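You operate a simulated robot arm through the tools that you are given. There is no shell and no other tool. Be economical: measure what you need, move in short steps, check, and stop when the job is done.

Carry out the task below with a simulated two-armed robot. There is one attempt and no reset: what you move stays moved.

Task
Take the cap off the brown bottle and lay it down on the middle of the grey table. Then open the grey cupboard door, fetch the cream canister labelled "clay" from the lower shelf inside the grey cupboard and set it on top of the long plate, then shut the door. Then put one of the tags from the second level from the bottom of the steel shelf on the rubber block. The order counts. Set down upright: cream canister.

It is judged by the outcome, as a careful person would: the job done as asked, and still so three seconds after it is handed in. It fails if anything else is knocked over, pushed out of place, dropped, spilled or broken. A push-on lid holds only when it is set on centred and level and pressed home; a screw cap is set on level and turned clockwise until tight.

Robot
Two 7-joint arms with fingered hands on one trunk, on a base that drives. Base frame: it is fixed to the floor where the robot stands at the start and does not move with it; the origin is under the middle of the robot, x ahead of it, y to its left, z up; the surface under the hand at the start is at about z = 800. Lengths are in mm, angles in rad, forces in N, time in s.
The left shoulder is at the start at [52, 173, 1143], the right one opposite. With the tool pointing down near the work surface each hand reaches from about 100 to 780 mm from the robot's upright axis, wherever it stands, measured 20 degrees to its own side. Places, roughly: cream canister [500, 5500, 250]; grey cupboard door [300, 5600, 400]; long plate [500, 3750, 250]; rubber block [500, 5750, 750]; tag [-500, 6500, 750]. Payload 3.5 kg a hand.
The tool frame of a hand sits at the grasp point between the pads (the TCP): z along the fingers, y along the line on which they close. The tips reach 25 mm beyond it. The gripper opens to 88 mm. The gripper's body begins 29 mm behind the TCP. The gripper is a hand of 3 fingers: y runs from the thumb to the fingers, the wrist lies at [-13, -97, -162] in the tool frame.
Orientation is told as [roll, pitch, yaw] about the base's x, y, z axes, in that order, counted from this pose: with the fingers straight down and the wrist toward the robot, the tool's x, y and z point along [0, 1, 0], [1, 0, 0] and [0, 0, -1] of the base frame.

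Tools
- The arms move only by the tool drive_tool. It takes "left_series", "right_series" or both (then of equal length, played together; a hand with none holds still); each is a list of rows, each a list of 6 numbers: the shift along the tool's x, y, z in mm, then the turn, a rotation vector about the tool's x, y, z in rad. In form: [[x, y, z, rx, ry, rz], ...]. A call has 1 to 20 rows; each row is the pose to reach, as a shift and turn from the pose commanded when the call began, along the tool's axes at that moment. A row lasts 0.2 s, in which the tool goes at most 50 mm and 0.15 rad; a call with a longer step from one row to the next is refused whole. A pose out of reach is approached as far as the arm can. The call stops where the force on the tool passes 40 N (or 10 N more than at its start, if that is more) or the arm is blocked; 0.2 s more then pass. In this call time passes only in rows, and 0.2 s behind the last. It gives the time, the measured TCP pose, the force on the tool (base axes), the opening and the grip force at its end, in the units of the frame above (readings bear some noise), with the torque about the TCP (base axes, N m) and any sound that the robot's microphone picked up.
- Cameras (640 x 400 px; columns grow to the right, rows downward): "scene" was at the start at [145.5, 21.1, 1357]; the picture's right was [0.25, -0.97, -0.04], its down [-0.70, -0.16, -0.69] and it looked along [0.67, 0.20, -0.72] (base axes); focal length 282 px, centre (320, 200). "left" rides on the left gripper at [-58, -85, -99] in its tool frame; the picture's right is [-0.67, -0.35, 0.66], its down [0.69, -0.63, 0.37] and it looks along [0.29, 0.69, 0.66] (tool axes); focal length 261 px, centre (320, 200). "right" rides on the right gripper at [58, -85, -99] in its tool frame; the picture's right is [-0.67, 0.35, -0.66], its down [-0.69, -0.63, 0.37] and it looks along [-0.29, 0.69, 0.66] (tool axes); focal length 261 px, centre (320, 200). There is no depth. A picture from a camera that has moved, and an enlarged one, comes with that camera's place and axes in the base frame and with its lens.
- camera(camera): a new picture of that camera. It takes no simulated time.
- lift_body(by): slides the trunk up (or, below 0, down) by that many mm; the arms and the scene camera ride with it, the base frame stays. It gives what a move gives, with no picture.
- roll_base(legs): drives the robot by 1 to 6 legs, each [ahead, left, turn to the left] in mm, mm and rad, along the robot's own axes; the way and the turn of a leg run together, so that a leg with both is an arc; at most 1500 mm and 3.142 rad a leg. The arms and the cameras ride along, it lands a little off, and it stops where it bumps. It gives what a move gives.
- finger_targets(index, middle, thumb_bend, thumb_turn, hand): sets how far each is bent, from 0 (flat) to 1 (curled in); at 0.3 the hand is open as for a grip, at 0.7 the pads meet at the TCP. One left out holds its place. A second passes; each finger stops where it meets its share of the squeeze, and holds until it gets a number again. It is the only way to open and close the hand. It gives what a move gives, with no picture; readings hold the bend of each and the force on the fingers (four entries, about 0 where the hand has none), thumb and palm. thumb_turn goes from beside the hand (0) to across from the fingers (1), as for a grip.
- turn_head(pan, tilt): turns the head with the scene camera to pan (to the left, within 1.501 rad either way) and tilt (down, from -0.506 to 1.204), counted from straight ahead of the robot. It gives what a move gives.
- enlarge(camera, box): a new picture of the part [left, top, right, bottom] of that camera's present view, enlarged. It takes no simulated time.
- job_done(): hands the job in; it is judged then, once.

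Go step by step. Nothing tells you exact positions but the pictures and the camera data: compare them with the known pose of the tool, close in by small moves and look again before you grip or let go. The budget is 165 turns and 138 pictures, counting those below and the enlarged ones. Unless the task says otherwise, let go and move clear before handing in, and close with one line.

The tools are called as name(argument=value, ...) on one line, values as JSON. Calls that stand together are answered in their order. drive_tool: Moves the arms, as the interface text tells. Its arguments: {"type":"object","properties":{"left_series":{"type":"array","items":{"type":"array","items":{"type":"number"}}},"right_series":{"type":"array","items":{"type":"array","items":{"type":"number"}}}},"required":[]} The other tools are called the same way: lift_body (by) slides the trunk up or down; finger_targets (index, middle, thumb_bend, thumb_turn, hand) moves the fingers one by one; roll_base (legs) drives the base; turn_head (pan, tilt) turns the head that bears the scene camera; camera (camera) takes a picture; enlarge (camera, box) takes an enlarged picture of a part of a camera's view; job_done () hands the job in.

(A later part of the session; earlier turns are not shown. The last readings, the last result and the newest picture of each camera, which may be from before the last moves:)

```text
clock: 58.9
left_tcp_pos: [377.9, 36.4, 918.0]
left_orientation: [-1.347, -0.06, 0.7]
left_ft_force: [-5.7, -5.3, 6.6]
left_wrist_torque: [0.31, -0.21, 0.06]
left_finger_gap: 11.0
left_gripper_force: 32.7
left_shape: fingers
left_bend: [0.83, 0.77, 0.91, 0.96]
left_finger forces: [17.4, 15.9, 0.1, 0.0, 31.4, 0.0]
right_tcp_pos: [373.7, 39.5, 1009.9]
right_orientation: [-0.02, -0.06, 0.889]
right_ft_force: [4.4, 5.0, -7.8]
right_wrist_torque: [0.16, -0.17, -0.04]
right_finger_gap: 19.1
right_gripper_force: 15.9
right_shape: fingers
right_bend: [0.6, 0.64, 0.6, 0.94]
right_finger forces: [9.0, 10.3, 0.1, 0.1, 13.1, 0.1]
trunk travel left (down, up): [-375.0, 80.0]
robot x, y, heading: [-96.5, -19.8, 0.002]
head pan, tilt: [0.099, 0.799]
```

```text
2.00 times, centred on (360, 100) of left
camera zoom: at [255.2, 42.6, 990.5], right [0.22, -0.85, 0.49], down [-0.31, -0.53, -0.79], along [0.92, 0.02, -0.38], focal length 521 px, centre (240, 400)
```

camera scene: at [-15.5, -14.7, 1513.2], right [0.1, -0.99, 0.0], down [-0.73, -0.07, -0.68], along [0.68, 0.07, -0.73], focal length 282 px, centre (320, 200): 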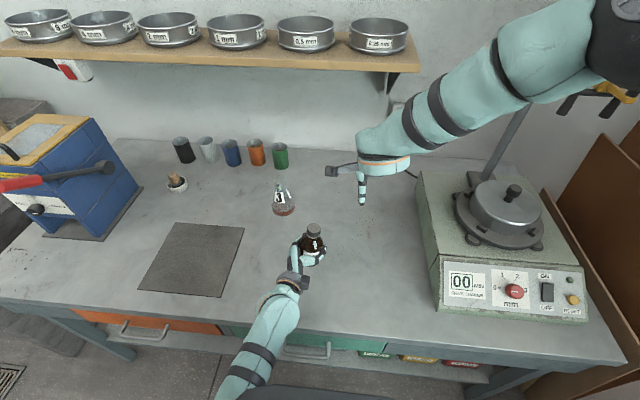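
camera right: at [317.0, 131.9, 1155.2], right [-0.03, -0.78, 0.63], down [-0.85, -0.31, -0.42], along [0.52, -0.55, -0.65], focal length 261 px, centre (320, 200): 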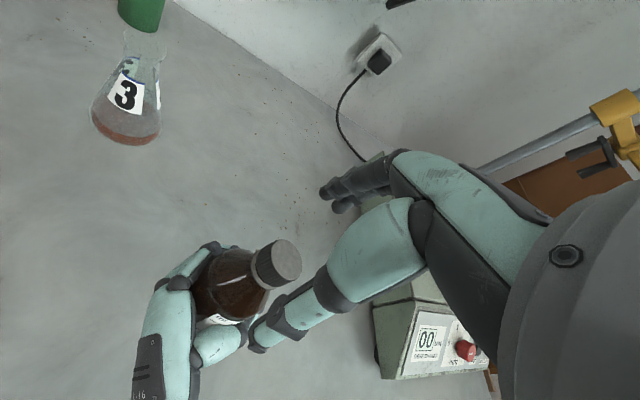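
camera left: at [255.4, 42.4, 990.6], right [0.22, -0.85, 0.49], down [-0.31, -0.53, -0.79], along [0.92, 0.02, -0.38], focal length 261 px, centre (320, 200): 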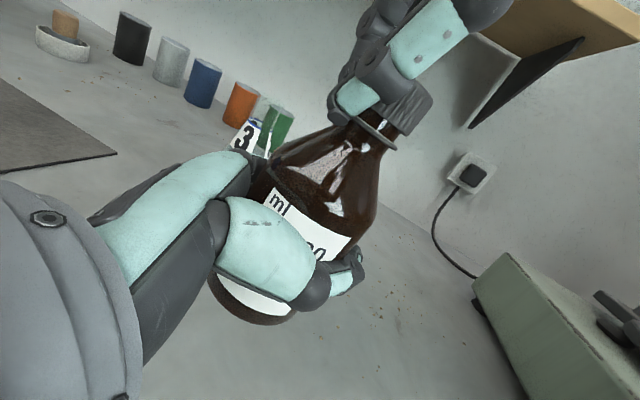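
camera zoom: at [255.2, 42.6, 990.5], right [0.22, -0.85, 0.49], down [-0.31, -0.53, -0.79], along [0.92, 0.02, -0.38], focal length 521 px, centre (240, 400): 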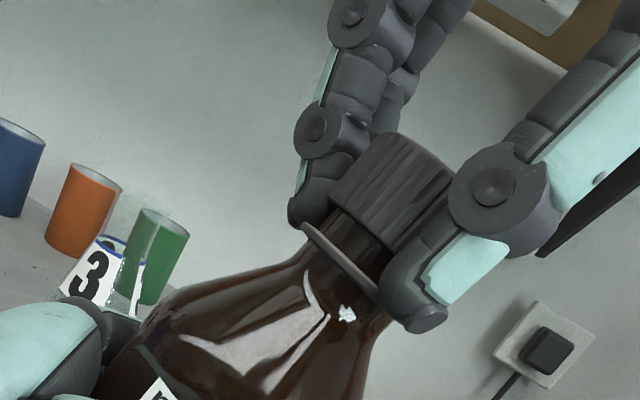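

That was a clean 1.36 rad stroke and the cap climbed. I'll turn 0.45 rad further with a slight lift to feel whether it's free.

drive_tool(right_series=[[0, 0, -0.5, 0, 0, -0.12], [0, 0, -1, 0, 0, -0.24], [0, 0, -1, 0, 0, -0.36], [0, 0, -1.5, 0, 0, -0.45], [0, 0, -4, 0, 0, -0.45]])

enlarge(camera="left", box=[260, 0, 460, 200])

```text
clock: 60.1
left_tcp_pos: [377.8, 37.3, 918.4]
left_orientation: [-1.348, -0.06, 0.7]
left_ft_force: [-3.7, -8.5, 14.0]
left_wrist_torque: [0.48, -0.19, 0.05]
left_finger_gap: 10.8
left_gripper_force: 31.8
left_shape: fingers
left_bend: [0.83, 0.77, 0.91, 0.96]
left_finger forces: [17.2, 14.3, 0.0, 0.1, 31.3, 0.1]
right_tcp_pos: [374.0, 39.0, 1012.5]
right_orientation: [-0.042, -0.046, 1.338]
right_ft_force: [4.0, 9.0, -16.1]
right_wrist_torque: [0.33, -0.2, -0.07]
right_finger_gap: 19.6
right_gripper_force: 17.1
right_shape: fingers
right_bend: [0.71, 0.64, 0.6, 0.94]
right_finger forces: [10.6, 11.7, 0.0, 0.0, 12.4, 0.0]
trunk travel left (down, up): [-375.0, 80.0]
robot x, y, heading: [-92.4, -25.2, 0.004]
head pan, tilt: [0.099, 0.799]
```

```text
2.00 times, centred on (360, 100) of left
camera zoom: at [255.0, 42.6, 990.9], right [0.22, -0.85, 0.49], down [-0.31, -0.53, -0.79], along [0.92, 0.02, -0.38], focal length 521 px, centre (240, 400)
```

zoom: 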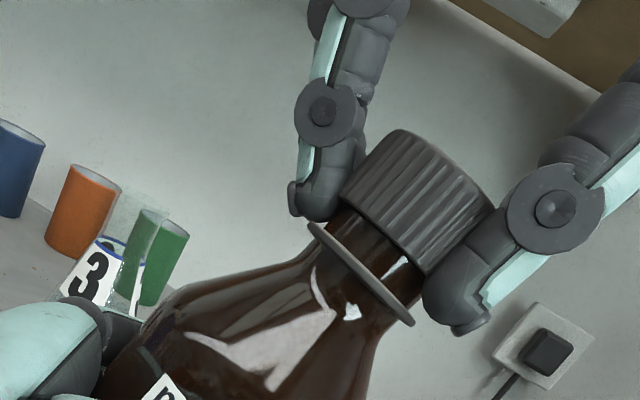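

The cap is still threaded. I'll open, swing back around it in place and grip for the next stroke.

finger_targets(hand="right", index=0.3, middle=0.3, thumb_bend=0.3)

drive_tool(right_series=[[0, 0, -15, 0, 0, 0.1], [0, 0, -15, 0, 0, 0.24], [0, 0, -15, 0, 0, 0.38], [0, 0, -15, 0, 0, 0.52], [0, 0, -15, 0, 0, 0.66], [0, 0, -15, 0, 0, 0.8], [0, 0, -15, 0, 0, 0.94], [0, 0, -15, 0, 0, 1.08], [0, 0, -15, 0, 0, 1.22], [0, 0, -15, 0, 0, 1.36], [0, 0, -15, 0, 0, 1.5], [0, 0, -15, 0, 0, 1.64], [0, 0, -15, 0, 0, 1.78], [0, 0, -10, 0, 0, 1.9], [0, 0, 1, 0, 0, 2.0]])

finger_targets(hand="right", index=0.85, middle=0.85, thumb_bend=0.85)

enlarge(camera="left", box=[260, 0, 460, 200])

```text
clock: 61.1
left_tcp_pos: [378.8, 36.2, 918.0]
left_orientation: [-1.347, -0.059, 0.7]
left_ft_force: [0.4, -0.2, -1.4]
left_wrist_torque: [-0.05, 0.01, 0.05]
left_finger_gap: 10.7
left_gripper_force: 31.6
left_shape: fingers
left_bend: [0.83, 0.77, 0.91, 0.96]
left_finger forces: [20.8, 14.5, 0.0, 0.1, 27.4, 0.0]
right_tcp_pos: [374.6, 39.1, 1013.2]
right_orientation: [-0.043, -0.048, 1.336]
right_ft_force: [-0.4, 0.1, 0.6]
right_wrist_torque: [0.0, 0.01, 0.02]
right_finger_gap: 84.4
right_gripper_force: 0.1
right_shape: fingers
right_bend: [0.3, 0.3, 0.3, 0.97]
right_finger forces: [0.1, 0.0, 0.1, 0.0, 0.0, 0.0]
trunk travel left (down, up): [-375.0, 80.0]
robot x, y, heading: [-96.0, -22.9, -0.004]
head pan, tilt: [0.099, 0.799]
```

```text
clock: 64.3
left_tcp_pos: [378.6, 37.2, 918.1]
left_orientation: [-1.35, -0.058, 0.702]
left_ft_force: [0.2, 0.2, -1.6]
left_wrist_torque: [-0.01, 0.0, -0.03]
left_finger_gap: 10.5
left_gripper_force: 31.0
left_shape: fingers
left_bend: [0.83, 0.77, 0.91, 0.96]
left_finger forces: [20.7, 14.5, 0.1, 0.0, 27.3, 0.1]
right_tcp_pos: [375.4, 38.0, 1012.1]
right_orientation: [0.062, -0.02, -0.666]
right_ft_force: [-0.4, 0.0, 0.1]
right_wrist_torque: [-0.02, 0.0, 0.0]
right_finger_gap: 84.3
right_gripper_force: 0.1
right_shape: fingers
right_bend: [0.3, 0.3, 0.3, 0.97]
right_finger forces: [0.0, 0.0, 0.0, 0.0, 0.1, 0.0]
trunk travel left (down, up): [-375.0, 80.0]
robot x, y, heading: [-98.1, -23.5, 0.004]
head pan, tilt: [0.099, 0.799]
```

```text
clock: 65.3
left_tcp_pos: [378.7, 37.6, 918.6]
left_orientation: [-1.349, -0.06, 0.7]
left_ft_force: [-3.2, 3.6, 3.3]
left_wrist_torque: [-0.3, -0.28, -0.05]
left_finger_gap: 10.2
left_gripper_force: 32.6
left_shape: fingers
left_bend: [0.83, 0.77, 0.91, 0.96]
left_finger forces: [20.7, 17.2, 0.1, 0.0, 27.2, 0.0]
right_tcp_pos: [373.9, 38.5, 1013.5]
right_orientation: [0.06, -0.018, -0.665]
right_ft_force: [4.2, -3.6, -4.2]
right_wrist_torque: [-0.05, -0.07, 0.02]
right_finger_gap: 18.8
right_gripper_force: 15.5
right_shape: fingers
right_bend: [0.71, 0.63, 0.6, 0.96]
right_finger forces: [9.5, 10.1, 0.0, 0.1, 11.8, 0.1]
trunk travel left (down, up): [-375.0, 80.0]
robot x, y, heading: [-95.2, -23.3, -0.0]
head pan, tilt: [0.099, 0.799]
```

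```text
2.00 times, centred on (360, 100) of left
camera zoom: at [255.1, 43.0, 990.6], right [0.22, -0.85, 0.49], down [-0.31, -0.53, -0.79], along [0.92, 0.02, -0.38], focal length 521 px, centre (240, 400)
```

zoom: 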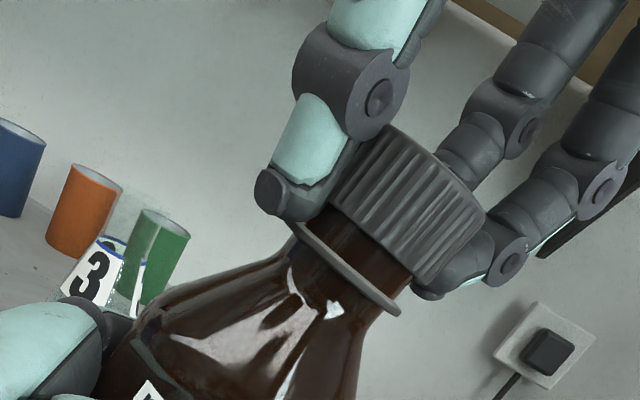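

The cap is gripped and centred again, so I'll make a long 2.0 rad stroke.

drive_tool(right_series=[[0, 0, 0, 0, 0, -0.13], [0, 0, 0, 0, 0, -0.26], [0, 0, -0.5, 0, 0, -0.39], [0, 0, -0.5, 0, 0, -0.52], [0, 0, -1, 0, 0, -0.65], [0, 0, -1, 0, 0, -0.78], [0, 0, -1, 0, 0, -0.91], [0, 0, -1.5, 0, 0, -1.04], [0, 0, -1.5, 0, 0, -1.17], [0, 0, -1.5, 0, 0, -1.3], [0, 0, -2, 0, 0, -1.43], [0, 0, -2, 0, 0, -1.56], [0, 0, -2, 0, 0, -1.69], [0, 0, -2, 0, 0, -1.82], [0, 0, -2, 0, 0, -1.95], [0, 0, -5, 0, 0, -1.95]])

enlarge(camera="left", box=[260, 0, 460, 200])

```text
clock: 68.7
left_tcp_pos: [378.9, 36.2, 917.8]
left_orientation: [-1.35, -0.058, 0.701]
left_ft_force: [-0.7, -7.0, 0.7]
left_wrist_torque: [0.52, -0.05, 0.04]
left_finger_gap: 10.7
left_gripper_force: 32.6
left_shape: fingers
left_bend: [0.82, 0.77, 0.91, 0.97]
left_finger forces: [18.6, 15.8, 0.0, 0.0, 31.4, 0.0]
right_tcp_pos: [373.8, 38.6, 1016.3]
right_orientation: [-0.041, -0.048, 1.29]
right_ft_force: [0.6, 7.6, -1.6]
right_wrist_torque: [0.13, 0.0, 0.04]
right_finger_gap: 18.2
right_gripper_force: 16.5
right_shape: fingers
right_bend: [0.72, 0.72, 0.6, 0.93]
right_finger forces: [9.8, 10.2, 0.1, 0.1, 12.1, 0.1]
trunk travel left (down, up): [-375.0, 80.0]
robot x, y, heading: [-92.1, -24.9, -0.002]
head pan, tilt: [0.099, 0.799]
```

```text
2.00 times, centred on (360, 100) of left
camera zoom: at [255.0, 42.7, 990.6], right [0.22, -0.85, 0.49], down [-0.31, -0.53, -0.79], along [0.92, 0.02, -0.38], focal length 521 px, centre (240, 400)
```

zoom: 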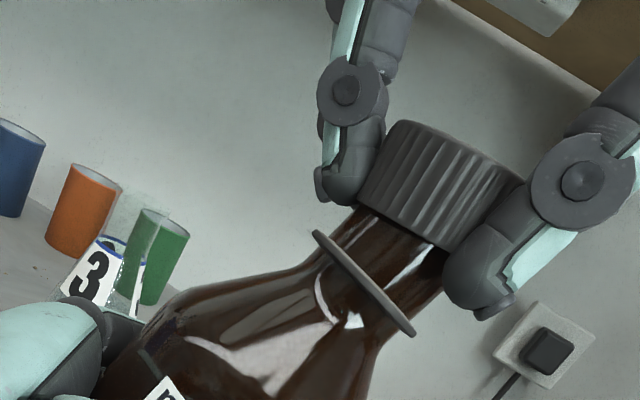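

The cap has risen a lot and the upward force is small, so it is likely free. I'll lift it straight up gently.

drive_tool(right_series=[[0, 0, -4, 0, 0, 0], [0, 0, -10, 0, 0, 0], [0, 0, -20, 0, 0, 0], [0, 0, -35, 0, 0, 0], [0, 0, -55, 0, 0, 0]])

camera(camera="left")

camera(camera="right")

```text
clock: 69.9
left_tcp_pos: [377.7, 36.9, 919.1]
left_orientation: [-1.351, -0.06, 0.7]
left_ft_force: [-0.1, 0.6, -1.5]
left_wrist_torque: [-0.03, -0.01, -0.01]
left_finger_gap: 10.4
left_gripper_force: 31.2
left_shape: fingers
left_bend: [0.83, 0.77, 0.91, 0.96]
left_finger forces: [20.7, 14.6, 0.0, 0.0, 27.5, 0.0]
right_tcp_pos: [371.5, 37.2, 1072.0]
right_orientation: [-0.042, -0.047, 1.288]
right_ft_force: [0.2, -0.6, -0.2]
right_wrist_torque: [0.02, -0.02, 0.01]
right_finger_gap: 17.7
right_gripper_force: 16.1
right_shape: fingers
right_bend: [0.72, 0.72, 0.59, 0.93]
right_finger forces: [7.6, 9.7, 0.0, 0.0, 14.8, 0.0]
trunk travel left (down, up): [-375.0, 80.0]
robot x, y, heading: [-92.9, -26.9, -0.001]
head pan, tilt: [0.099, 0.799]
```

```text
79 pictures are left
camera left: at [254.7, 43.0, 990.7], right [0.22, -0.85, 0.49], down [-0.31, -0.53, -0.79], along [0.92, 0.02, -0.38], focal length 261 px, centre (320, 200)
```

left: 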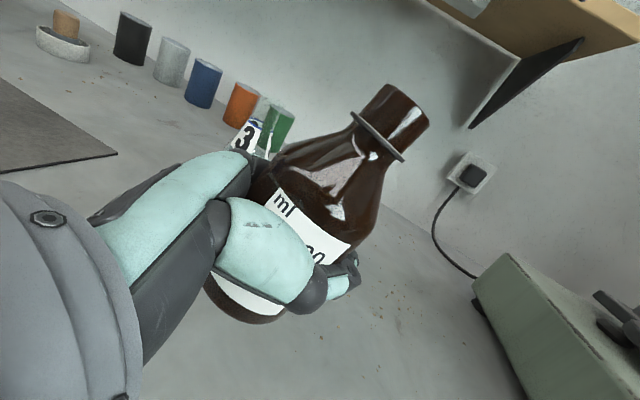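

```text
78 pictures are left
camera right: at [287.2, -31.5, 1165.1], right [0.7, 0.12, 0.7], down [0.5, -0.78, -0.37], along [0.5, 0.61, -0.61], focal length 261 px, centre (320, 200)
```

right: 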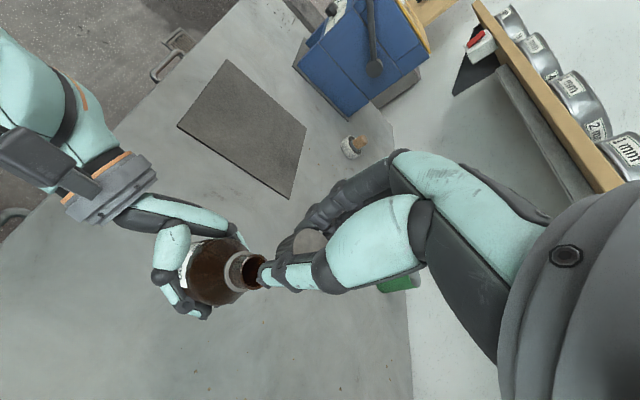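

The cap is off. I'll move the right hand with the cap aside, then return the bottle to its spot with the left hand before placing the cap.

drive_tool(right_series=[[-2, -5, -20, 0, 0, 0], [-6, -20, -40, 0, 0, 0.13], [-12, -40, -55, 0, 0, 0.26], [-20, -60, -70, 0, 0, 0.39], [-30, -80, -80, 0, 0, 0.52], [-40, -100, -80, 0, 0, 0.65], [-50, -120, -80, 0, 0, 0.78], [-60, -140, -80, 0, 0, 0.91], [-70, -158, -80, 0, 0, 1.04], [-78, -170, -80, 0, 0, 1.17], [-82, -174, -80, 0, 0, 1.288]])

drive_tool(left_series=[[-2, 18, 12, 0, 0, 0], [-3, 36, 23, 0, 0, 0], [-5, 54, 35, 0, 0, 0], [-6, 72, 46, 0, 0, 0], [-7, 89, 57, 0, -0.015, -0.02], [10, 88, 61, 0, -0.025, -0.035], [27, 87, 65, 0, -0.035, -0.05], [44, 86, 69, 0, -0.045, -0.06], [61, 85, 73, 0, -0.047, -0.068]])

camera(camera="scene")

camera(camera="left")

```text
clock: 72.3
left_tcp_pos: [378.3, 37.2, 918.1]
left_orientation: [-1.347, -0.059, 0.7]
left_ft_force: [-0.3, -0.7, -2.2]
left_wrist_torque: [-0.01, -0.02, 0.03]
left_finger_gap: 10.3
left_gripper_force: 30.7
left_shape: fingers
left_bend: [0.83, 0.77, 0.91, 0.96]
left_finger forces: [20.8, 14.5, 0.0, 0.0, 27.7, 0.2]
right_tcp_pos: [396.7, -156.1, 1146.3]
right_orientation: [0.034, -0.053, -0.005]
right_ft_force: [0.8, 0.3, 0.3]
right_wrist_torque: [0.0, 0.03, 0.0]
right_finger_gap: 18.0
right_gripper_force: 15.6
right_shape: fingers
right_bend: [0.72, 0.72, 0.59, 0.94]
right_finger forces: [7.5, 9.6, 0.1, 0.0, 14.5, 0.0]
trunk travel left (down, up): [-375.0, 80.0]
robot x, y, heading: [-95.4, -20.4, 0.0]
head pan, tilt: [0.099, 0.799]
```

```text
clock: 74.3
left_tcp_pos: [484.7, 49.3, 847.8]
left_orientation: [-1.396, 0.009, 0.714]
left_ft_force: [-0.4, -0.6, -1.7]
left_wrist_torque: [0.0, 0.0, 0.03]
left_finger_gap: 10.1
left_gripper_force: 30.7
left_shape: fingers
left_bend: [0.83, 0.77, 0.91, 0.96]
left_finger forces: [19.9, 13.4, 0.0, 0.1, 27.0, 0.1]
right_tcp_pos: [397.5, -156.0, 1145.8]
right_orientation: [0.038, -0.053, -0.003]
right_ft_force: [0.0, -0.5, -0.6]
right_wrist_torque: [-0.01, 0.04, -0.01]
right_finger_gap: 17.8
right_gripper_force: 16.0
right_shape: fingers
right_bend: [0.72, 0.72, 0.59, 0.94]
right_finger forces: [7.4, 9.6, 0.0, 0.0, 14.6, 0.0]
trunk travel left (down, up): [-375.0, 80.0]
robot x, y, heading: [-98.5, -21.3, 0.003]
head pan, tilt: [0.099, 0.799]
```

```text
77 pictures are left
camera scene: at [-15.0, -15.2, 1513.2], right [0.1, -0.99, 0.0], down [-0.73, -0.07, -0.68], along [0.68, 0.07, -0.73], focal length 282 px, centre (320, 200)
```

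scene: 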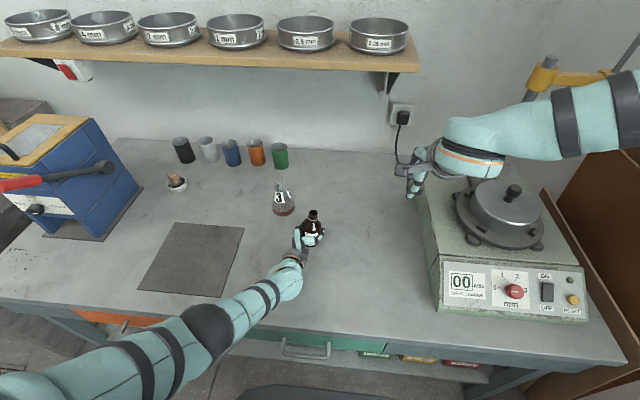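

```text
76 pictures are left
camera left: at [362.5, 59.9, 921.8], right [0.24, -0.8, 0.55], down [-0.32, -0.6, -0.73], along [0.92, 0.0, -0.4], focal length 261 px, centre (320, 200)
```

left: 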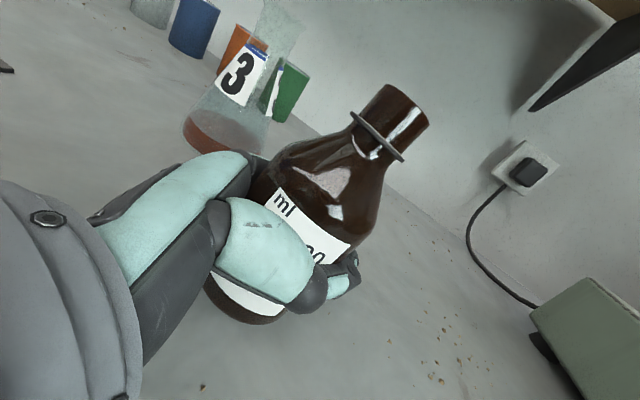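

The bottle is back over its spot, so I'll lower it carefully to touch the table.

drive_tool(left_series=[[5, 0, 1, 0, 0, 0], [9, 0, 1.6, 0, 0, 0]])

drive_tool(left_series=[[2, 0, 0.4, 0, 0, 0], [4, 0, 0.8, 0, 0, 0]])

camera(camera="left")

```text
clock: 74.9
left_tcp_pos: [484.4, 50.9, 845.4]
left_orientation: [-1.397, 0.009, 0.713]
left_ft_force: [-0.7, -0.2, -1.1]
left_wrist_torque: [-0.02, -0.03, 0.0]
left_finger_gap: 9.9
left_gripper_force: 30.1
left_shape: fingers
left_bend: [0.83, 0.77, 0.91, 0.96]
left_finger forces: [20.0, 13.5, 0.1, 0.0, 27.0, 0.1]
left hand out of reach, approached as far as the arm can: row 2
right_tcp_pos: [397.3, -154.8, 1146.1]
right_orientation: [0.035, -0.052, -0.003]
right_ft_force: [-0.3, 0.5, -0.3]
right_wrist_torque: [0.01, 0.01, 0.01]
right_finger_gap: 17.7
right_gripper_force: 15.7
right_shape: fingers
right_bend: [0.72, 0.72, 0.59, 0.94]
right_finger forces: [7.4, 9.5, 0.0, 0.0, 14.7, 0.1]
trunk travel left (down, up): [-375.0, 80.0]
robot x, y, heading: [-96.4, -24.1, 0.0]
head pan, tilt: [0.099, 0.799]
```

```text
clock: 75.5
left_tcp_pos: [482.9, 51.6, 842.9]
left_orientation: [-1.395, 0.005, 0.715]
left_ft_force: [0.1, 1.0, -0.5]
left_wrist_torque: [0.0, 0.0, -0.01]
left_finger_gap: 10.0
left_gripper_force: 30.0
left_shape: fingers
left_bend: [0.83, 0.77, 0.91, 0.96]
left_finger forces: [20.0, 13.5, 0.1, 0.0, 26.9, 0.1]
right_tcp_pos: [397.0, -156.4, 1145.8]
right_orientation: [0.034, -0.052, -0.001]
right_ft_force: [-0.5, -0.6, 0.6]
right_wrist_torque: [-0.02, 0.01, -0.02]
right_finger_gap: 17.8
right_gripper_force: 15.6
right_shape: fingers
right_bend: [0.72, 0.72, 0.59, 0.94]
right_finger forces: [7.3, 9.6, 0.0, 0.0, 14.5, 0.1]
trunk travel left (down, up): [-375.0, 80.0]
robot x, y, heading: [-96.0, -21.1, 0.002]
head pan, tilt: [0.099, 0.799]
```

```text
75 pictures are left
camera left: at [361.6, 61.2, 917.6], right [0.24, -0.8, 0.55], down [-0.32, -0.6, -0.73], along [0.92, 0.0, -0.4], focal length 261 px, centre (320, 200)
```

left: 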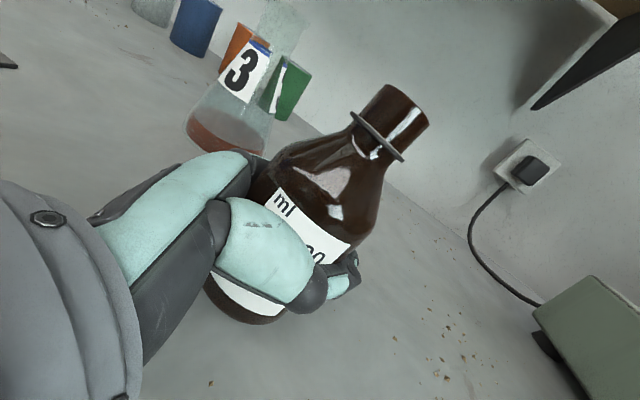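

The arm is at its limit, so I'll lower the trunk in small steps until the bottle touches down.

lift_body(by=-4)

lift_body(by=-3)

lift_body(by=-3)

```text
clock: 76.0
left_tcp_pos: [484.8, 49.8, 837.9]
left_orientation: [-1.395, 0.008, 0.714]
left_ft_force: [0.0, -0.1, -0.8]
left_wrist_torque: [0.01, -0.05, -0.02]
left_finger_gap: 9.9
left_gripper_force: 30.5
left_shape: fingers
left_bend: [0.83, 0.77, 0.91, 0.96]
left_finger forces: [20.7, 13.7, 0.1, 0.1, 27.1, 0.1]
right_tcp_pos: [397.0, -156.5, 1142.5]
right_orientation: [0.034, -0.054, -0.002]
right_ft_force: [0.7, 0.0, -0.2]
right_wrist_torque: [-0.01, 0.01, -0.03]
right_finger_gap: 17.7
right_gripper_force: 15.8
right_shape: fingers
right_bend: [0.72, 0.72, 0.59, 0.94]
right_finger forces: [7.2, 9.5, 0.0, 0.0, 14.8, 0.1]
trunk travel left (down, up): [-371.0, 84.0]
robot x, y, heading: [-96.7, -19.3, 0.004]
head pan, tilt: [0.099, 0.799]
```

```text
clock: 76.6
left_tcp_pos: [482.5, 50.6, 835.5]
left_orientation: [-1.399, 0.006, 0.714]
left_ft_force: [0.8, 2.1, 13.5]
left_wrist_torque: [0.11, -0.03, 0.03]
left_finger_gap: 9.8
left_gripper_force: 31.0
left_shape: fingers
left_bend: [0.83, 0.77, 0.91, 0.95]
left_finger forces: [21.4, 13.6, 0.1, 0.1, 27.1, 0.0]
right_tcp_pos: [396.3, -157.1, 1140.2]
right_orientation: [0.037, -0.054, -0.003]
right_ft_force: [0.1, 0.3, -0.1]
right_wrist_torque: [0.01, 0.0, -0.02]
right_finger_gap: 17.7
right_gripper_force: 15.9
right_shape: fingers
right_bend: [0.72, 0.72, 0.59, 0.94]
right_finger forces: [7.3, 9.6, 0.0, 0.0, 14.6, 0.0]
trunk travel left (down, up): [-368.0, 87.0]
robot x, y, heading: [-102.3, -23.5, 0.003]
head pan, tilt: [0.099, 0.799]
```

```text
clock: 77.1
left_tcp_pos: [481.9, 51.7, 834.8]
left_orientation: [-1.402, 0.005, 0.712]
left_ft_force: [-0.4, 6.1, 26.8]
left_wrist_torque: [0.27, -0.11, -0.04]
left_finger_gap: 9.3
left_gripper_force: 33.2
left_shape: fingers
left_bend: [0.83, 0.77, 0.92, 0.94]
left_finger forces: [24.4, 15.2, 0.0, 0.0, 26.6, 0.1]
right_tcp_pos: [391.7, -155.8, 1138.2]
right_orientation: [0.034, -0.055, 0.0]
right_ft_force: [0.3, 0.2, 0.5]
right_wrist_torque: [-0.01, -0.03, -0.02]
right_finger_gap: 17.4
right_gripper_force: 15.7
right_shape: fingers
right_bend: [0.72, 0.72, 0.59, 0.94]
right_finger forces: [7.3, 9.6, 0.1, 0.0, 14.7, 0.0]
trunk travel left (down, up): [-365.0, 90.0]
robot x, y, heading: [-94.4, -21.6, -0.0]
head pan, tilt: [0.099, 0.799]
```

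It's touching down. I'll ease up 2 mm and release the left hand.

lift_body(by=2)

finger_targets(hand="left", index=0.55, middle=0.55, thumb_bend=0.55)

finger_targets(hand="left", index=0.25, middle=0.25, thumb_bend=0.25)

camera(camera="left")

```text
clock: 77.6
left_tcp_pos: [481.4, 51.3, 835.7]
left_orientation: [-1.398, 0.007, 0.713]
left_ft_force: [0.8, 5.2, 19.1]
left_wrist_torque: [0.21, -0.13, -0.03]
left_finger_gap: 9.3
left_gripper_force: 33.6
left_shape: fingers
left_bend: [0.83, 0.77, 0.92, 0.94]
left_finger forces: [24.6, 15.7, 0.1, 0.0, 27.1, 0.0]
right_tcp_pos: [394.1, -155.7, 1139.3]
right_orientation: [0.034, -0.054, -0.003]
right_ft_force: [-0.6, -1.0, 0.6]
right_wrist_torque: [-0.02, 0.0, 0.04]
right_finger_gap: 17.8
right_gripper_force: 16.1
right_shape: fingers
right_bend: [0.72, 0.72, 0.59, 0.94]
right_finger forces: [7.2, 9.6, 0.1, 0.0, 14.7, 0.0]
trunk travel left (down, up): [-367.0, 88.0]
robot x, y, heading: [-96.0, -22.2, -0.001]
head pan, tilt: [0.099, 0.799]
```

```text
clock: 78.6
left_tcp_pos: [481.4, 51.2, 834.1]
left_orientation: [-1.396, 0.009, 0.713]
left_ft_force: [-2.0, 0.5, 4.8]
left_wrist_torque: [0.03, -0.04, 0.01]
left_finger_gap: 51.6
left_gripper_force: 21.4
left_shape: fingers
left_bend: [0.42, 0.55, 0.54, 0.96]
left_finger forces: [20.9, 0.0, 0.0, 0.0, 22.4, 0.0]
right_tcp_pos: [395.2, -155.8, 1138.5]
right_orientation: [0.035, -0.054, -0.002]
right_ft_force: [0.2, -0.3, 0.1]
right_wrist_torque: [0.02, 0.0, -0.04]
right_finger_gap: 17.8
right_gripper_force: 15.7
right_shape: fingers
right_bend: [0.72, 0.72, 0.59, 0.94]
right_finger forces: [7.3, 9.5, 0.0, 0.0, 14.7, 0.1]
trunk travel left (down, up): [-367.0, 88.0]
robot x, y, heading: [-92.0, -20.0, 0.001]
head pan, tilt: [0.099, 0.799]
```

```text
clock: 79.6
left_tcp_pos: [483.4, 51.0, 834.2]
left_orientation: [-1.395, 0.009, 0.713]
left_ft_force: [0.3, -0.3, 0.8]
left_wrist_torque: [0.0, -0.01, 0.02]
left_finger_gap: 93.9
left_gripper_force: 0.1
left_shape: fingers
left_bend: [0.25, 0.25, 0.25, 0.97]
left_finger forces: [0.0, 0.0, 0.1, 0.1, 0.0, 0.0]
right_tcp_pos: [397.5, -156.2, 1138.6]
right_orientation: [0.036, -0.054, -0.001]
right_ft_force: [-0.5, 0.4, -0.8]
right_wrist_torque: [-0.01, 0.01, -0.03]
right_finger_gap: 17.9
right_gripper_force: 16.6
right_shape: fingers
right_bend: [0.72, 0.72, 0.59, 0.94]
right_finger forces: [7.3, 9.6, 0.0, 0.0, 14.6, 0.0]
trunk travel left (down, up): [-367.0, 88.0]
robot x, y, heading: [-95.9, -20.4, 0.002]
head pan, tilt: [0.099, 0.799]
```

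```text
74 pictures are left
camera left: at [361.4, 61.3, 908.6], right [0.24, -0.8, 0.55], down [-0.32, -0.6, -0.73], along [0.92, 0.0, -0.4], focal length 261 px, centre (320, 200)
```

left: 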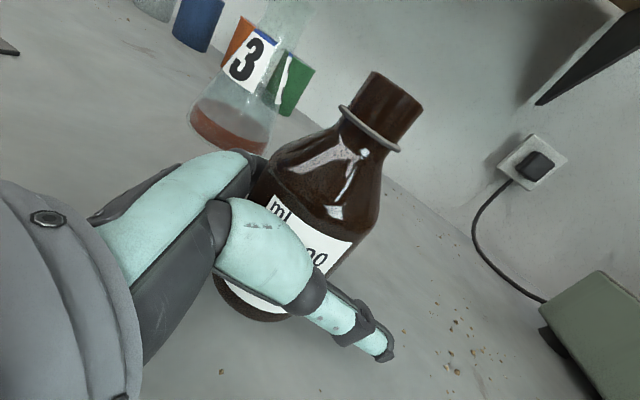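

The bottle stands upright, released. I'll back the left hand straight out and up.

drive_tool(left_series=[[3, 0, -25, 0, 0, 0], [6, 0, -50, 0, 0, 0], [9, 0, -75, 0, 0, 0], [12, 0, -100, 0, 0, 0], [15, 0, -125, 0, 0, 0], [-30, 0, -133, 0, 0, 0], [-75, 0, -142, 0, 0, 0], [-120, 0, -150, 0, 0, 0]])

camera(camera="scene")

camera(camera="right")

```text
clock: 81.4
left_tcp_pos: [400.4, 147.9, 979.2]
left_orientation: [-1.395, 0.009, 0.714]
left_ft_force: [0.0, 0.2, 0.1]
left_wrist_torque: [-0.02, -0.01, -0.02]
left_finger_gap: 94.0
left_gripper_force: 0.0
left_shape: fingers
left_bend: [0.25, 0.25, 0.25, 0.97]
left_finger forces: [0.0, 0.0, 0.0, 0.1, 0.1, 0.1]
right_tcp_pos: [396.4, -155.8, 1138.8]
right_orientation: [0.038, -0.053, -0.001]
right_ft_force: [-0.3, -0.3, -0.3]
right_wrist_torque: [0.0, -0.02, 0.0]
right_finger_gap: 18.0
right_gripper_force: 15.5
right_shape: fingers
right_bend: [0.72, 0.72, 0.59, 0.94]
right_finger forces: [7.3, 9.7, 0.0, 0.1, 14.7, 0.1]
trunk travel left (down, up): [-367.0, 88.0]
robot x, y, heading: [-94.0, -21.6, -0.002]
head pan, tilt: [0.099, 0.799]
```

```text
73 pictures are left
camera scene: at [-14.2, -15.1, 1504.8], right [0.1, -0.99, 0.0], down [-0.73, -0.07, -0.68], along [0.68, 0.07, -0.73], focal length 282 px, centre (320, 200)
```

scene: 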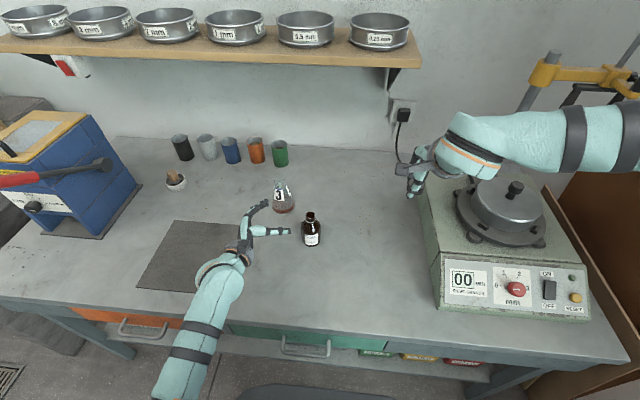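

```text
72 pictures are left
camera right: at [308.2, -101.7, 1235.7], right [0.31, -0.69, 0.65], down [-0.61, -0.67, -0.42], along [0.73, -0.26, -0.63], focal length 261 px, centre (320, 200)
```

right: 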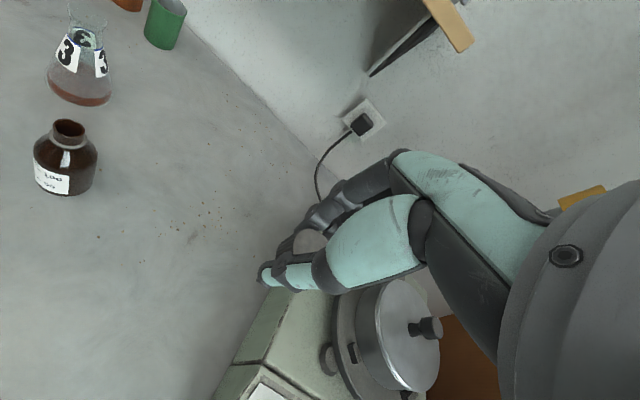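

The bottle is standing well. I need a better look at the table's left corner to fix its middle.

turn_head(pan=0.75, tilt=0.6)

camera(camera="scene")

```text
clock: 82.4
left_tcp_pos: [400.3, 147.6, 979.4]
left_orientation: [-1.394, 0.007, 0.713]
left_ft_force: [-0.5, -0.5, -0.4]
left_wrist_torque: [0.02, -0.01, 0.02]
left_finger_gap: 93.9
left_gripper_force: 0.0
left_shape: fingers
left_bend: [0.25, 0.25, 0.25, 0.97]
left_finger forces: [0.0, 0.0, 0.1, 0.1, 0.1, 0.1]
right_tcp_pos: [397.5, -155.5, 1139.1]
right_orientation: [0.034, -0.052, -0.002]
right_ft_force: [0.1, -0.5, -0.1]
right_wrist_torque: [-0.02, 0.03, 0.0]
right_finger_gap: 17.8
right_gripper_force: 15.9
right_shape: fingers
right_bend: [0.72, 0.72, 0.59, 0.94]
right_finger forces: [7.3, 9.7, 0.0, 0.0, 14.8, 0.0]
trunk travel left (down, up): [-367.0, 88.0]
robot x, y, heading: [-96.3, -20.4, 0.004]
head pan, tilt: [0.75, 0.6]
```

```text
71 pictures are left
camera scene: at [-29.4, 37.5, 1521.9], right [0.68, -0.73, -0.01], down [-0.43, -0.39, -0.82], along [0.59, 0.56, -0.58], focal length 282 px, centre (320, 200)
```

scene: 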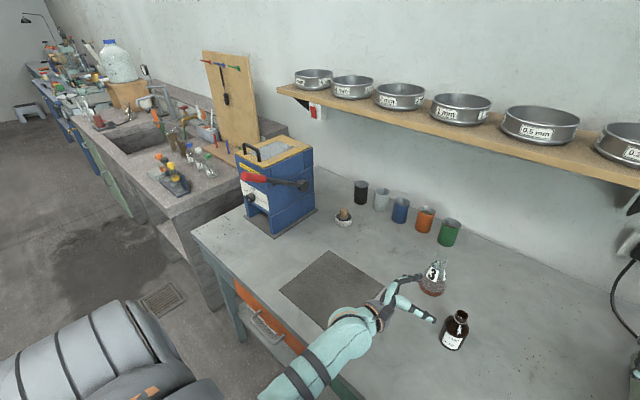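

The table's left corner is at about y 957, so the true middle is about [578, 125]. The flask stands at about [585, 160], so I'll lay the cap in the clear beside it near [568, 78]. First I shift the base left and slightly ahead so the right arm reaches.

roll_base(legs=[[0, 150, 0], [50, 0, 0]])

turn_head(pan=-0.1, tilt=0.8)

camera(camera="scene")

```text
clock: 84.3
left_tcp_pos: [443.6, 295.9, 983.4]
left_orientation: [-1.398, 0.004, 0.713]
left_ft_force: [-0.5, -0.9, 0.1]
left_wrist_torque: [0.0, 0.01, 0.03]
left_finger_gap: 94.1
left_gripper_force: 0.0
left_shape: fingers
left_bend: [0.25, 0.25, 0.25, 0.97]
left_finger forces: [0.0, 0.0, 0.1, 0.0, 0.0, 0.1]
right_tcp_pos: [439.3, -7.2, 1140.3]
right_orientation: [0.036, -0.06, -0.002]
right_ft_force: [0.6, 0.3, 0.5]
right_wrist_torque: [0.0, -0.03, 0.02]
right_finger_gap: 17.6
right_gripper_force: 16.0
right_shape: fingers
right_bend: [0.72, 0.72, 0.59, 0.94]
right_finger forces: [7.4, 9.7, 0.1, 0.0, 14.7, 0.0]
trunk travel left (down, up): [-367.0, 88.0]
robot x, y, heading: [-46.1, 128.6, 0.001]
head pan, tilt: [0.75, 0.6]
```

```text
clock: 85.5
left_tcp_pos: [448.4, 297.8, 979.2]
left_orientation: [-1.396, 0.009, 0.715]
left_ft_force: [-0.2, 0.3, 0.9]
left_wrist_torque: [-0.03, 0.02, 0.0]
left_finger_gap: 94.4
left_gripper_force: 0.0
left_shape: fingers
left_bend: [0.25, 0.25, 0.25, 0.97]
left_finger forces: [0.1, 0.0, 0.1, 0.0, 0.0, 0.1]
right_tcp_pos: [445.9, -5.9, 1139.3]
right_orientation: [0.036, -0.055, -0.004]
right_ft_force: [0.0, -1.1, 0.9]
right_wrist_torque: [0.03, -0.04, -0.03]
right_finger_gap: 17.7
right_gripper_force: 15.9
right_shape: fingers
right_bend: [0.72, 0.72, 0.59, 0.94]
right_finger forces: [7.4, 9.6, 0.0, 0.1, 14.7, 0.0]
trunk travel left (down, up): [-367.0, 88.0]
robot x, y, heading: [-41.8, 129.5, -0.001]
head pan, tilt: [-0.099, 0.799]
```

```text
70 pictures are left
camera scene: at [34.0, 119.1, 1504.8], right [-0.1, -1.0, 0.0], down [-0.73, 0.07, -0.68], along [0.68, -0.07, -0.73], focal length 282 px, centre (320, 200)
```

scene: 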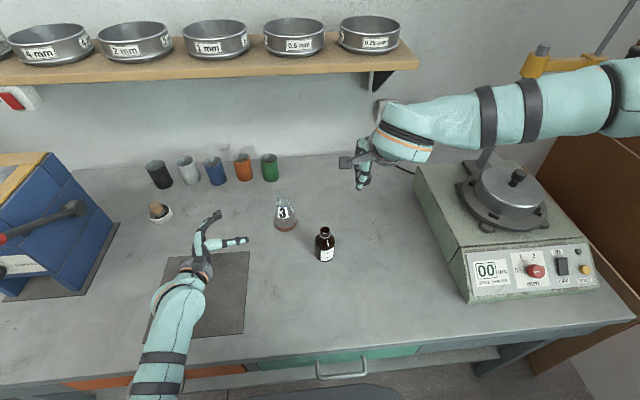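

The path is clear, so I'll move the cap over [575, 85] and descend to z 900.

drive_tool(right_series=[[23, 32, 5, 0.01, -0.01, 0], [46, 65, 10, 0.03, -0.02, 0], [69, 97, 20, 0.053, -0.035, 0], [91, 129, 30, 0.053, -0.035, 0], [91, 129, 75, 0.053, -0.035, 0], [91, 129, 120, 0.053, -0.035, 0], [91, 129, 165, 0.053, -0.035, 0], [91, 129, 210, 0.053, -0.035, 0], [91, 129, 240, 0.053, -0.035, 0]])

camera(camera="right")

camera(camera="scene")

```text
clock: 87.5
left_tcp_pos: [449.2, 297.6, 979.3]
left_orientation: [-1.397, 0.008, 0.715]
left_ft_force: [-0.1, -0.3, -0.6]
left_wrist_torque: [0.06, 0.0, 0.0]
left_finger_gap: 94.1
left_gripper_force: 0.1
left_shape: fingers
left_bend: [0.25, 0.25, 0.25, 0.97]
left_finger forces: [0.0, 0.1, 0.1, 0.1, 0.0, 0.2]
right_tcp_pos: [587.8, 93.3, 909.4]
right_orientation: [0.0, 0.0, 0.0]
right_ft_force: [-0.4, 1.8, -0.2]
right_wrist_torque: [0.02, 0.01, 0.01]
right_finger_gap: 17.1
right_gripper_force: 15.3
right_shape: fingers
right_bend: [0.72, 0.72, 0.59, 0.93]
right_finger forces: [7.1, 9.8, 0.1, 0.0, 14.5, 0.1]
trunk travel left (down, up): [-367.0, 88.0]
robot x, y, heading: [-42.8, 129.4, -0.001]
head pan, tilt: [-0.099, 0.799]
```

```text
69 pictures are left
camera right: at [503.6, 151.6, 1008.7], right [0.35, -0.67, 0.66], down [-0.63, -0.69, -0.37], along [0.69, -0.28, -0.66], focal length 261 px, centre (320, 200)
```

right: 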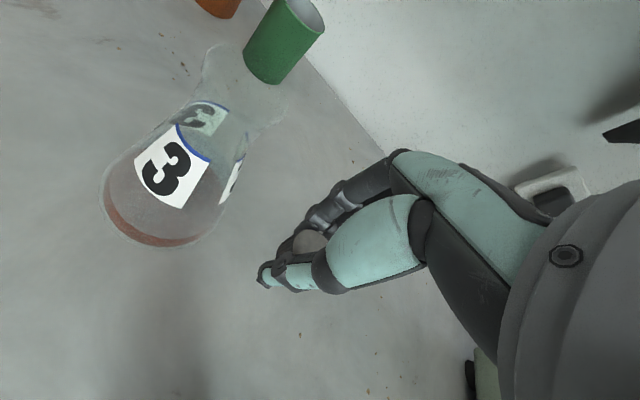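

```text
68 pictures are left
camera scene: at [35.2, 119.7, 1504.7], right [-0.1, -1.0, 0.0], down [-0.73, 0.07, -0.68], along [0.68, -0.07, -0.73], focal length 282 px, centre (320, 200)
```

scene: 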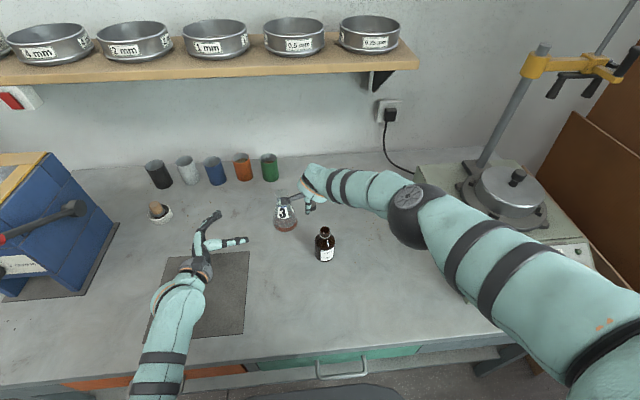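

The cap is nearly over the spot. I'll shift 8 mm away from the flask and descend toward the table.

drive_tool(right_series=[[-8, -10, 20, 0, 0, 0], [-8, -10, 40, 0, 0, 0], [-8, -10, 60, 0, 0, 0], [-8, -10, 76, 0, 0, 0]])

camera(camera="right")

```text
clock: 88.5
left_tcp_pos: [449.0, 298.1, 980.0]
left_orientation: [-1.395, 0.009, 0.714]
left_ft_force: [0.1, 0.7, 0.0]
left_wrist_torque: [0.01, 0.02, 0.02]
left_finger_gap: 93.7
left_gripper_force: 0.0
left_shape: fingers
left_bend: [0.25, 0.25, 0.25, 0.97]
left_finger forces: [0.0, 0.1, 0.0, 0.0, 0.1, 0.0]
right_tcp_pos: [564.0, 77.3, 841.7]
right_orientation: [0.002, 0.0, 0.0]
right_ft_force: [-0.3, -0.2, -0.8]
right_wrist_torque: [0.02, -0.01, 0.04]
right_finger_gap: 17.0
right_gripper_force: 15.5
right_shape: fingers
right_bend: [0.72, 0.72, 0.59, 0.93]
right_finger forces: [6.9, 9.8, 0.0, 0.0, 14.6, 0.0]
right hand out of reach, approached as far as the arm can: row 3, 4
trunk travel left (down, up): [-367.0, 88.0]
robot x, y, heading: [-47.5, 126.0, 0.005]
head pan, tilt: [-0.099, 0.799]
```

```text
67 pictures are left
camera right: at [479.4, 135.3, 940.9], right [0.35, -0.67, 0.65], down [-0.63, -0.68, -0.37], along [0.69, -0.28, -0.66], focal length 261 px, centre (320, 200)
```

right: 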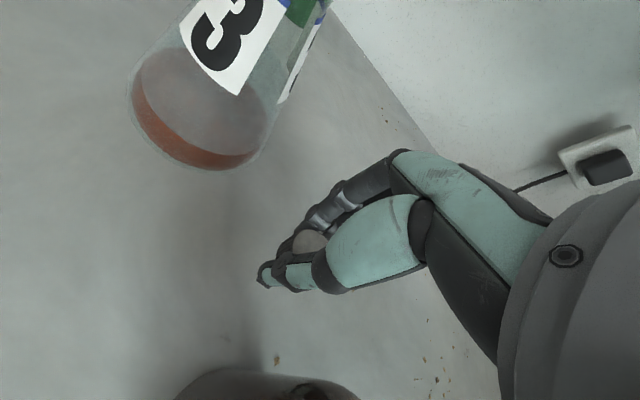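

The hand would come close to the bottle here, and reach is limited. I'll raise both hands, lower the trunk 100 mm, drive 40 mm ahead, and turn the right wrist away from the bottle with yaw +1.0.

drive_tool(right_series=[[0, 0, -30, 0, 0, 0], [0, 0, -60, 0, 0, 0], [0, 0, -100, 0, 0, 0], [-10, 0, -140, 0, 0, -0.1], [-15, 0, -170, 0, 0, -0.2], [-20, 0, -180, 0, 0, -0.3]], left_series=[[-20, 0, -3, 0, 0, 0], [-40, 0, -6, 0, 0, 0], [-60, 0, -10, 0, 0, 0], [-80, 0, -14, 0, 0, 0], [-100, 0, -17, 0, 0, 0], [-120, 0, -20, 0, 0, 0]])

lift_body(by=-100)

roll_base(legs=[[40, 0, 0]])

drive_tool(right_series=[[0, 0, 0, 0, 0, -0.14], [0, 0, 0, 0, 0, -0.28], [0, 0, 0, 0, 0, -0.42], [0, 0, 0, 0, 0, -0.56], [0, 0, 0, 0, 0, -0.7], [0, 0, 0, 0, 0, -0.8]])

camera(camera="scene")

```text
clock: 89.9
left_tcp_pos: [451.7, 298.0, 1101.5]
left_orientation: [-1.395, 0.008, 0.715]
left_ft_force: [0.1, -0.4, 0.3]
left_wrist_torque: [0.02, -0.01, 0.0]
left_finger_gap: 94.2
left_gripper_force: 0.1
left_shape: fingers
left_bend: [0.25, 0.25, 0.25, 0.97]
left_finger forces: [0.1, 0.1, 0.1, 0.0, 0.0, 0.1]
right_tcp_pos: [563.8, 57.2, 1020.4]
right_orientation: [0.0, 0.001, 0.302]
right_ft_force: [-0.1, 0.2, 0.3]
right_wrist_torque: [0.06, -0.01, -0.02]
right_finger_gap: 16.5
right_gripper_force: 14.9
right_shape: fingers
right_bend: [0.72, 0.72, 0.59, 0.93]
right_finger forces: [6.6, 9.7, 0.1, 0.0, 14.2, 0.0]
trunk travel left (down, up): [-367.0, 88.0]
robot x, y, heading: [-42.2, 124.1, 0.007]
head pan, tilt: [-0.099, 0.799]
```

```text
clock: 91.2
left_tcp_pos: [450.0, 297.9, 1000.0]
left_orientation: [-1.396, 0.009, 0.713]
left_ft_force: [-1.2, -0.3, 0.3]
left_wrist_torque: [-0.02, 0.03, 0.03]
left_finger_gap: 94.0
left_gripper_force: 0.1
left_shape: fingers
left_bend: [0.25, 0.25, 0.25, 0.97]
left_finger forces: [0.1, 0.0, 0.0, 0.0, 0.0, 0.1]
right_tcp_pos: [563.6, 57.1, 920.9]
right_orientation: [0.0, -0.002, 0.301]
right_ft_force: [-0.6, -0.1, 0.7]
right_wrist_torque: [0.02, 0.0, 0.0]
right_finger_gap: 16.6
right_gripper_force: 14.8
right_shape: fingers
right_bend: [0.72, 0.72, 0.59, 0.93]
right_finger forces: [6.6, 9.6, 0.0, 0.0, 14.3, 0.0]
trunk travel left (down, up): [-267.0, 188.0]
robot x, y, heading: [-46.8, 127.4, 0.002]
head pan, tilt: [-0.099, 0.799]
```

```text
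clock: 92.1
left_tcp_pos: [488.3, 298.0, 1003.3]
left_orientation: [-1.398, 0.007, 0.716]
left_ft_force: [-0.4, -0.2, -0.1]
left_wrist_torque: [0.03, 0.01, 0.01]
left_finger_gap: 94.0
left_gripper_force: 0.1
left_shape: fingers
left_bend: [0.25, 0.25, 0.25, 0.97]
left_finger forces: [0.0, 0.1, 0.1, 0.0, 0.0, 0.1]
right_tcp_pos: [600.2, 58.5, 923.4]
right_orientation: [-0.001, -0.006, 0.299]
right_ft_force: [0.6, -0.3, -0.1]
right_wrist_torque: [0.0, 0.01, 0.0]
right_finger_gap: 16.7
right_gripper_force: 15.5
right_shape: fingers
right_bend: [0.72, 0.72, 0.59, 0.93]
right_finger forces: [6.5, 9.6, 0.0, 0.0, 14.3, 0.0]
trunk travel left (down, up): [-267.0, 188.0]
robot x, y, heading: [-8.8, 130.7, 0.001]
head pan, tilt: [-0.099, 0.799]
```

```text
clock: 93.5
left_tcp_pos: [489.8, 296.9, 1001.7]
left_orientation: [-1.394, 0.009, 0.714]
left_ft_force: [-0.2, -0.3, 0.0]
left_wrist_torque: [-0.06, 0.0, 0.03]
left_finger_gap: 94.3
left_gripper_force: 0.1
left_shape: fingers
left_bend: [0.25, 0.25, 0.25, 0.97]
left_finger forces: [0.0, 0.1, 0.0, 0.0, 0.0, 0.1]
right_tcp_pos: [603.5, 57.6, 920.3]
right_orientation: [0.001, 0.001, 0.701]
right_ft_force: [-0.3, -0.3, 0.1]
right_wrist_torque: [0.01, 0.02, 0.01]
right_finger_gap: 16.5
right_gripper_force: 15.1
right_shape: fingers
right_bend: [0.72, 0.72, 0.59, 0.93]
right_finger forces: [6.4, 9.3, 0.0, 0.0, 14.5, 0.0]
right hand out of reach, approached as far as the arm can: row 3, 4, 5, 6
trunk travel left (down, up): [-267.0, 188.0]
robot x, y, heading: [-4.1, 128.5, -0.002]
head pan, tilt: [-0.099, 0.799]
```

```text
66 pictures are left
camera scene: at [111.7, 119.2, 1395.2], right [-0.1, -1.0, 0.01], down [-0.78, 0.07, -0.63], along [0.62, -0.07, -0.78], focal length 282 px, centre (320, 200)
```

scene: 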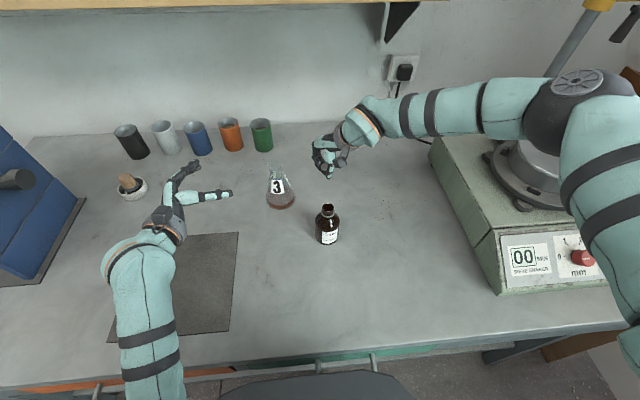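

Now the wrist stays clear of both the bottle and the flask. I'll nudge toward the middle, to about [598, 75], and descend.

drive_tool(right_series=[[8, 4, 25, 0, 0, 0], [16, 7, 50, 0, 0, 0], [16, 7, 70, 0, 0, 0], [16, 7, 88, 0, 0, 0]])

camera(camera="right")

enlarge(camera="scene", box=[240, 110, 400, 260])

```text
clock: 94.5
left_tcp_pos: [492.0, 297.4, 1000.4]
left_orientation: [-1.394, 0.009, 0.713]
left_ft_force: [-0.6, -0.1, 0.0]
left_wrist_torque: [-0.01, -0.03, -0.03]
left_finger_gap: 94.0
left_gripper_force: 0.1
left_shape: fingers
left_bend: [0.25, 0.25, 0.25, 0.97]
left_finger forces: [0.0, 0.0, 0.0, 0.0, 0.1, 0.0]
right_tcp_pos: [598.1, 75.0, 830.5]
right_orientation: [0.0, -0.001, 0.701]
right_ft_force: [-0.6, 0.4, 0.1]
right_wrist_torque: [-0.02, -0.04, 0.03]
right_finger_gap: 15.6
right_gripper_force: 13.7
right_shape: fingers
right_bend: [0.72, 0.72, 0.6, 0.93]
right_finger forces: [5.0, 8.2, 0.0, 0.0, 13.6, 0.0]
trunk travel left (down, up): [-267.0, 188.0]
robot x, y, heading: [-7.4, 132.5, -0.001]
head pan, tilt: [-0.099, 0.799]
```

```text
65 pictures are left
camera right: at [497.6, 63.7, 930.9], right [0.7, -0.29, 0.66], down [-0.04, -0.93, -0.37], along [0.71, 0.23, -0.66], focal length 261 px, centre (320, 200)
```

right: 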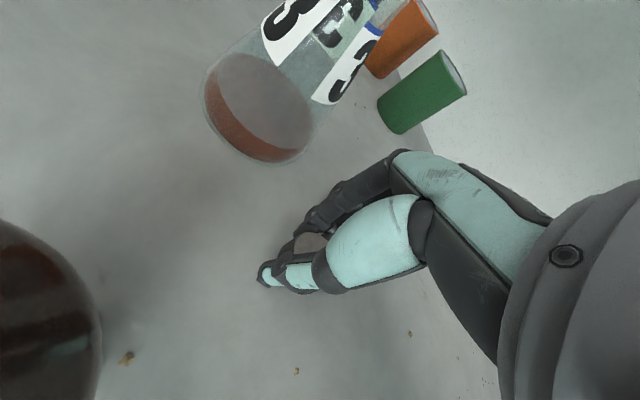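

```text
2.67 times, centred on (320, 185) of scene
camera zoom: at [112.0, 119.3, 1395.1], right [-0.1, -1.0, 0.01], down [-0.78, 0.07, -0.63], along [0.62, -0.07, -0.78], focal length 752 px, centre (320, 240)
```

zoom: 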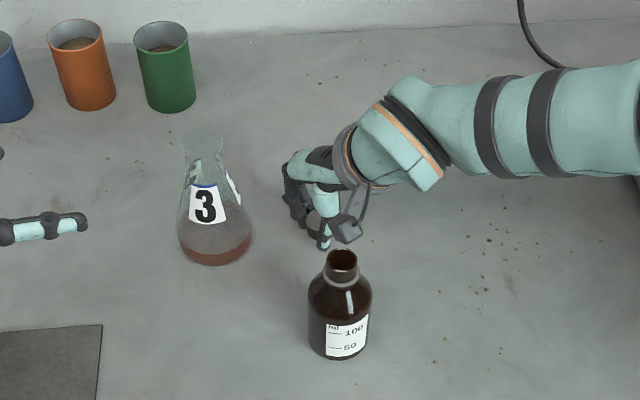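

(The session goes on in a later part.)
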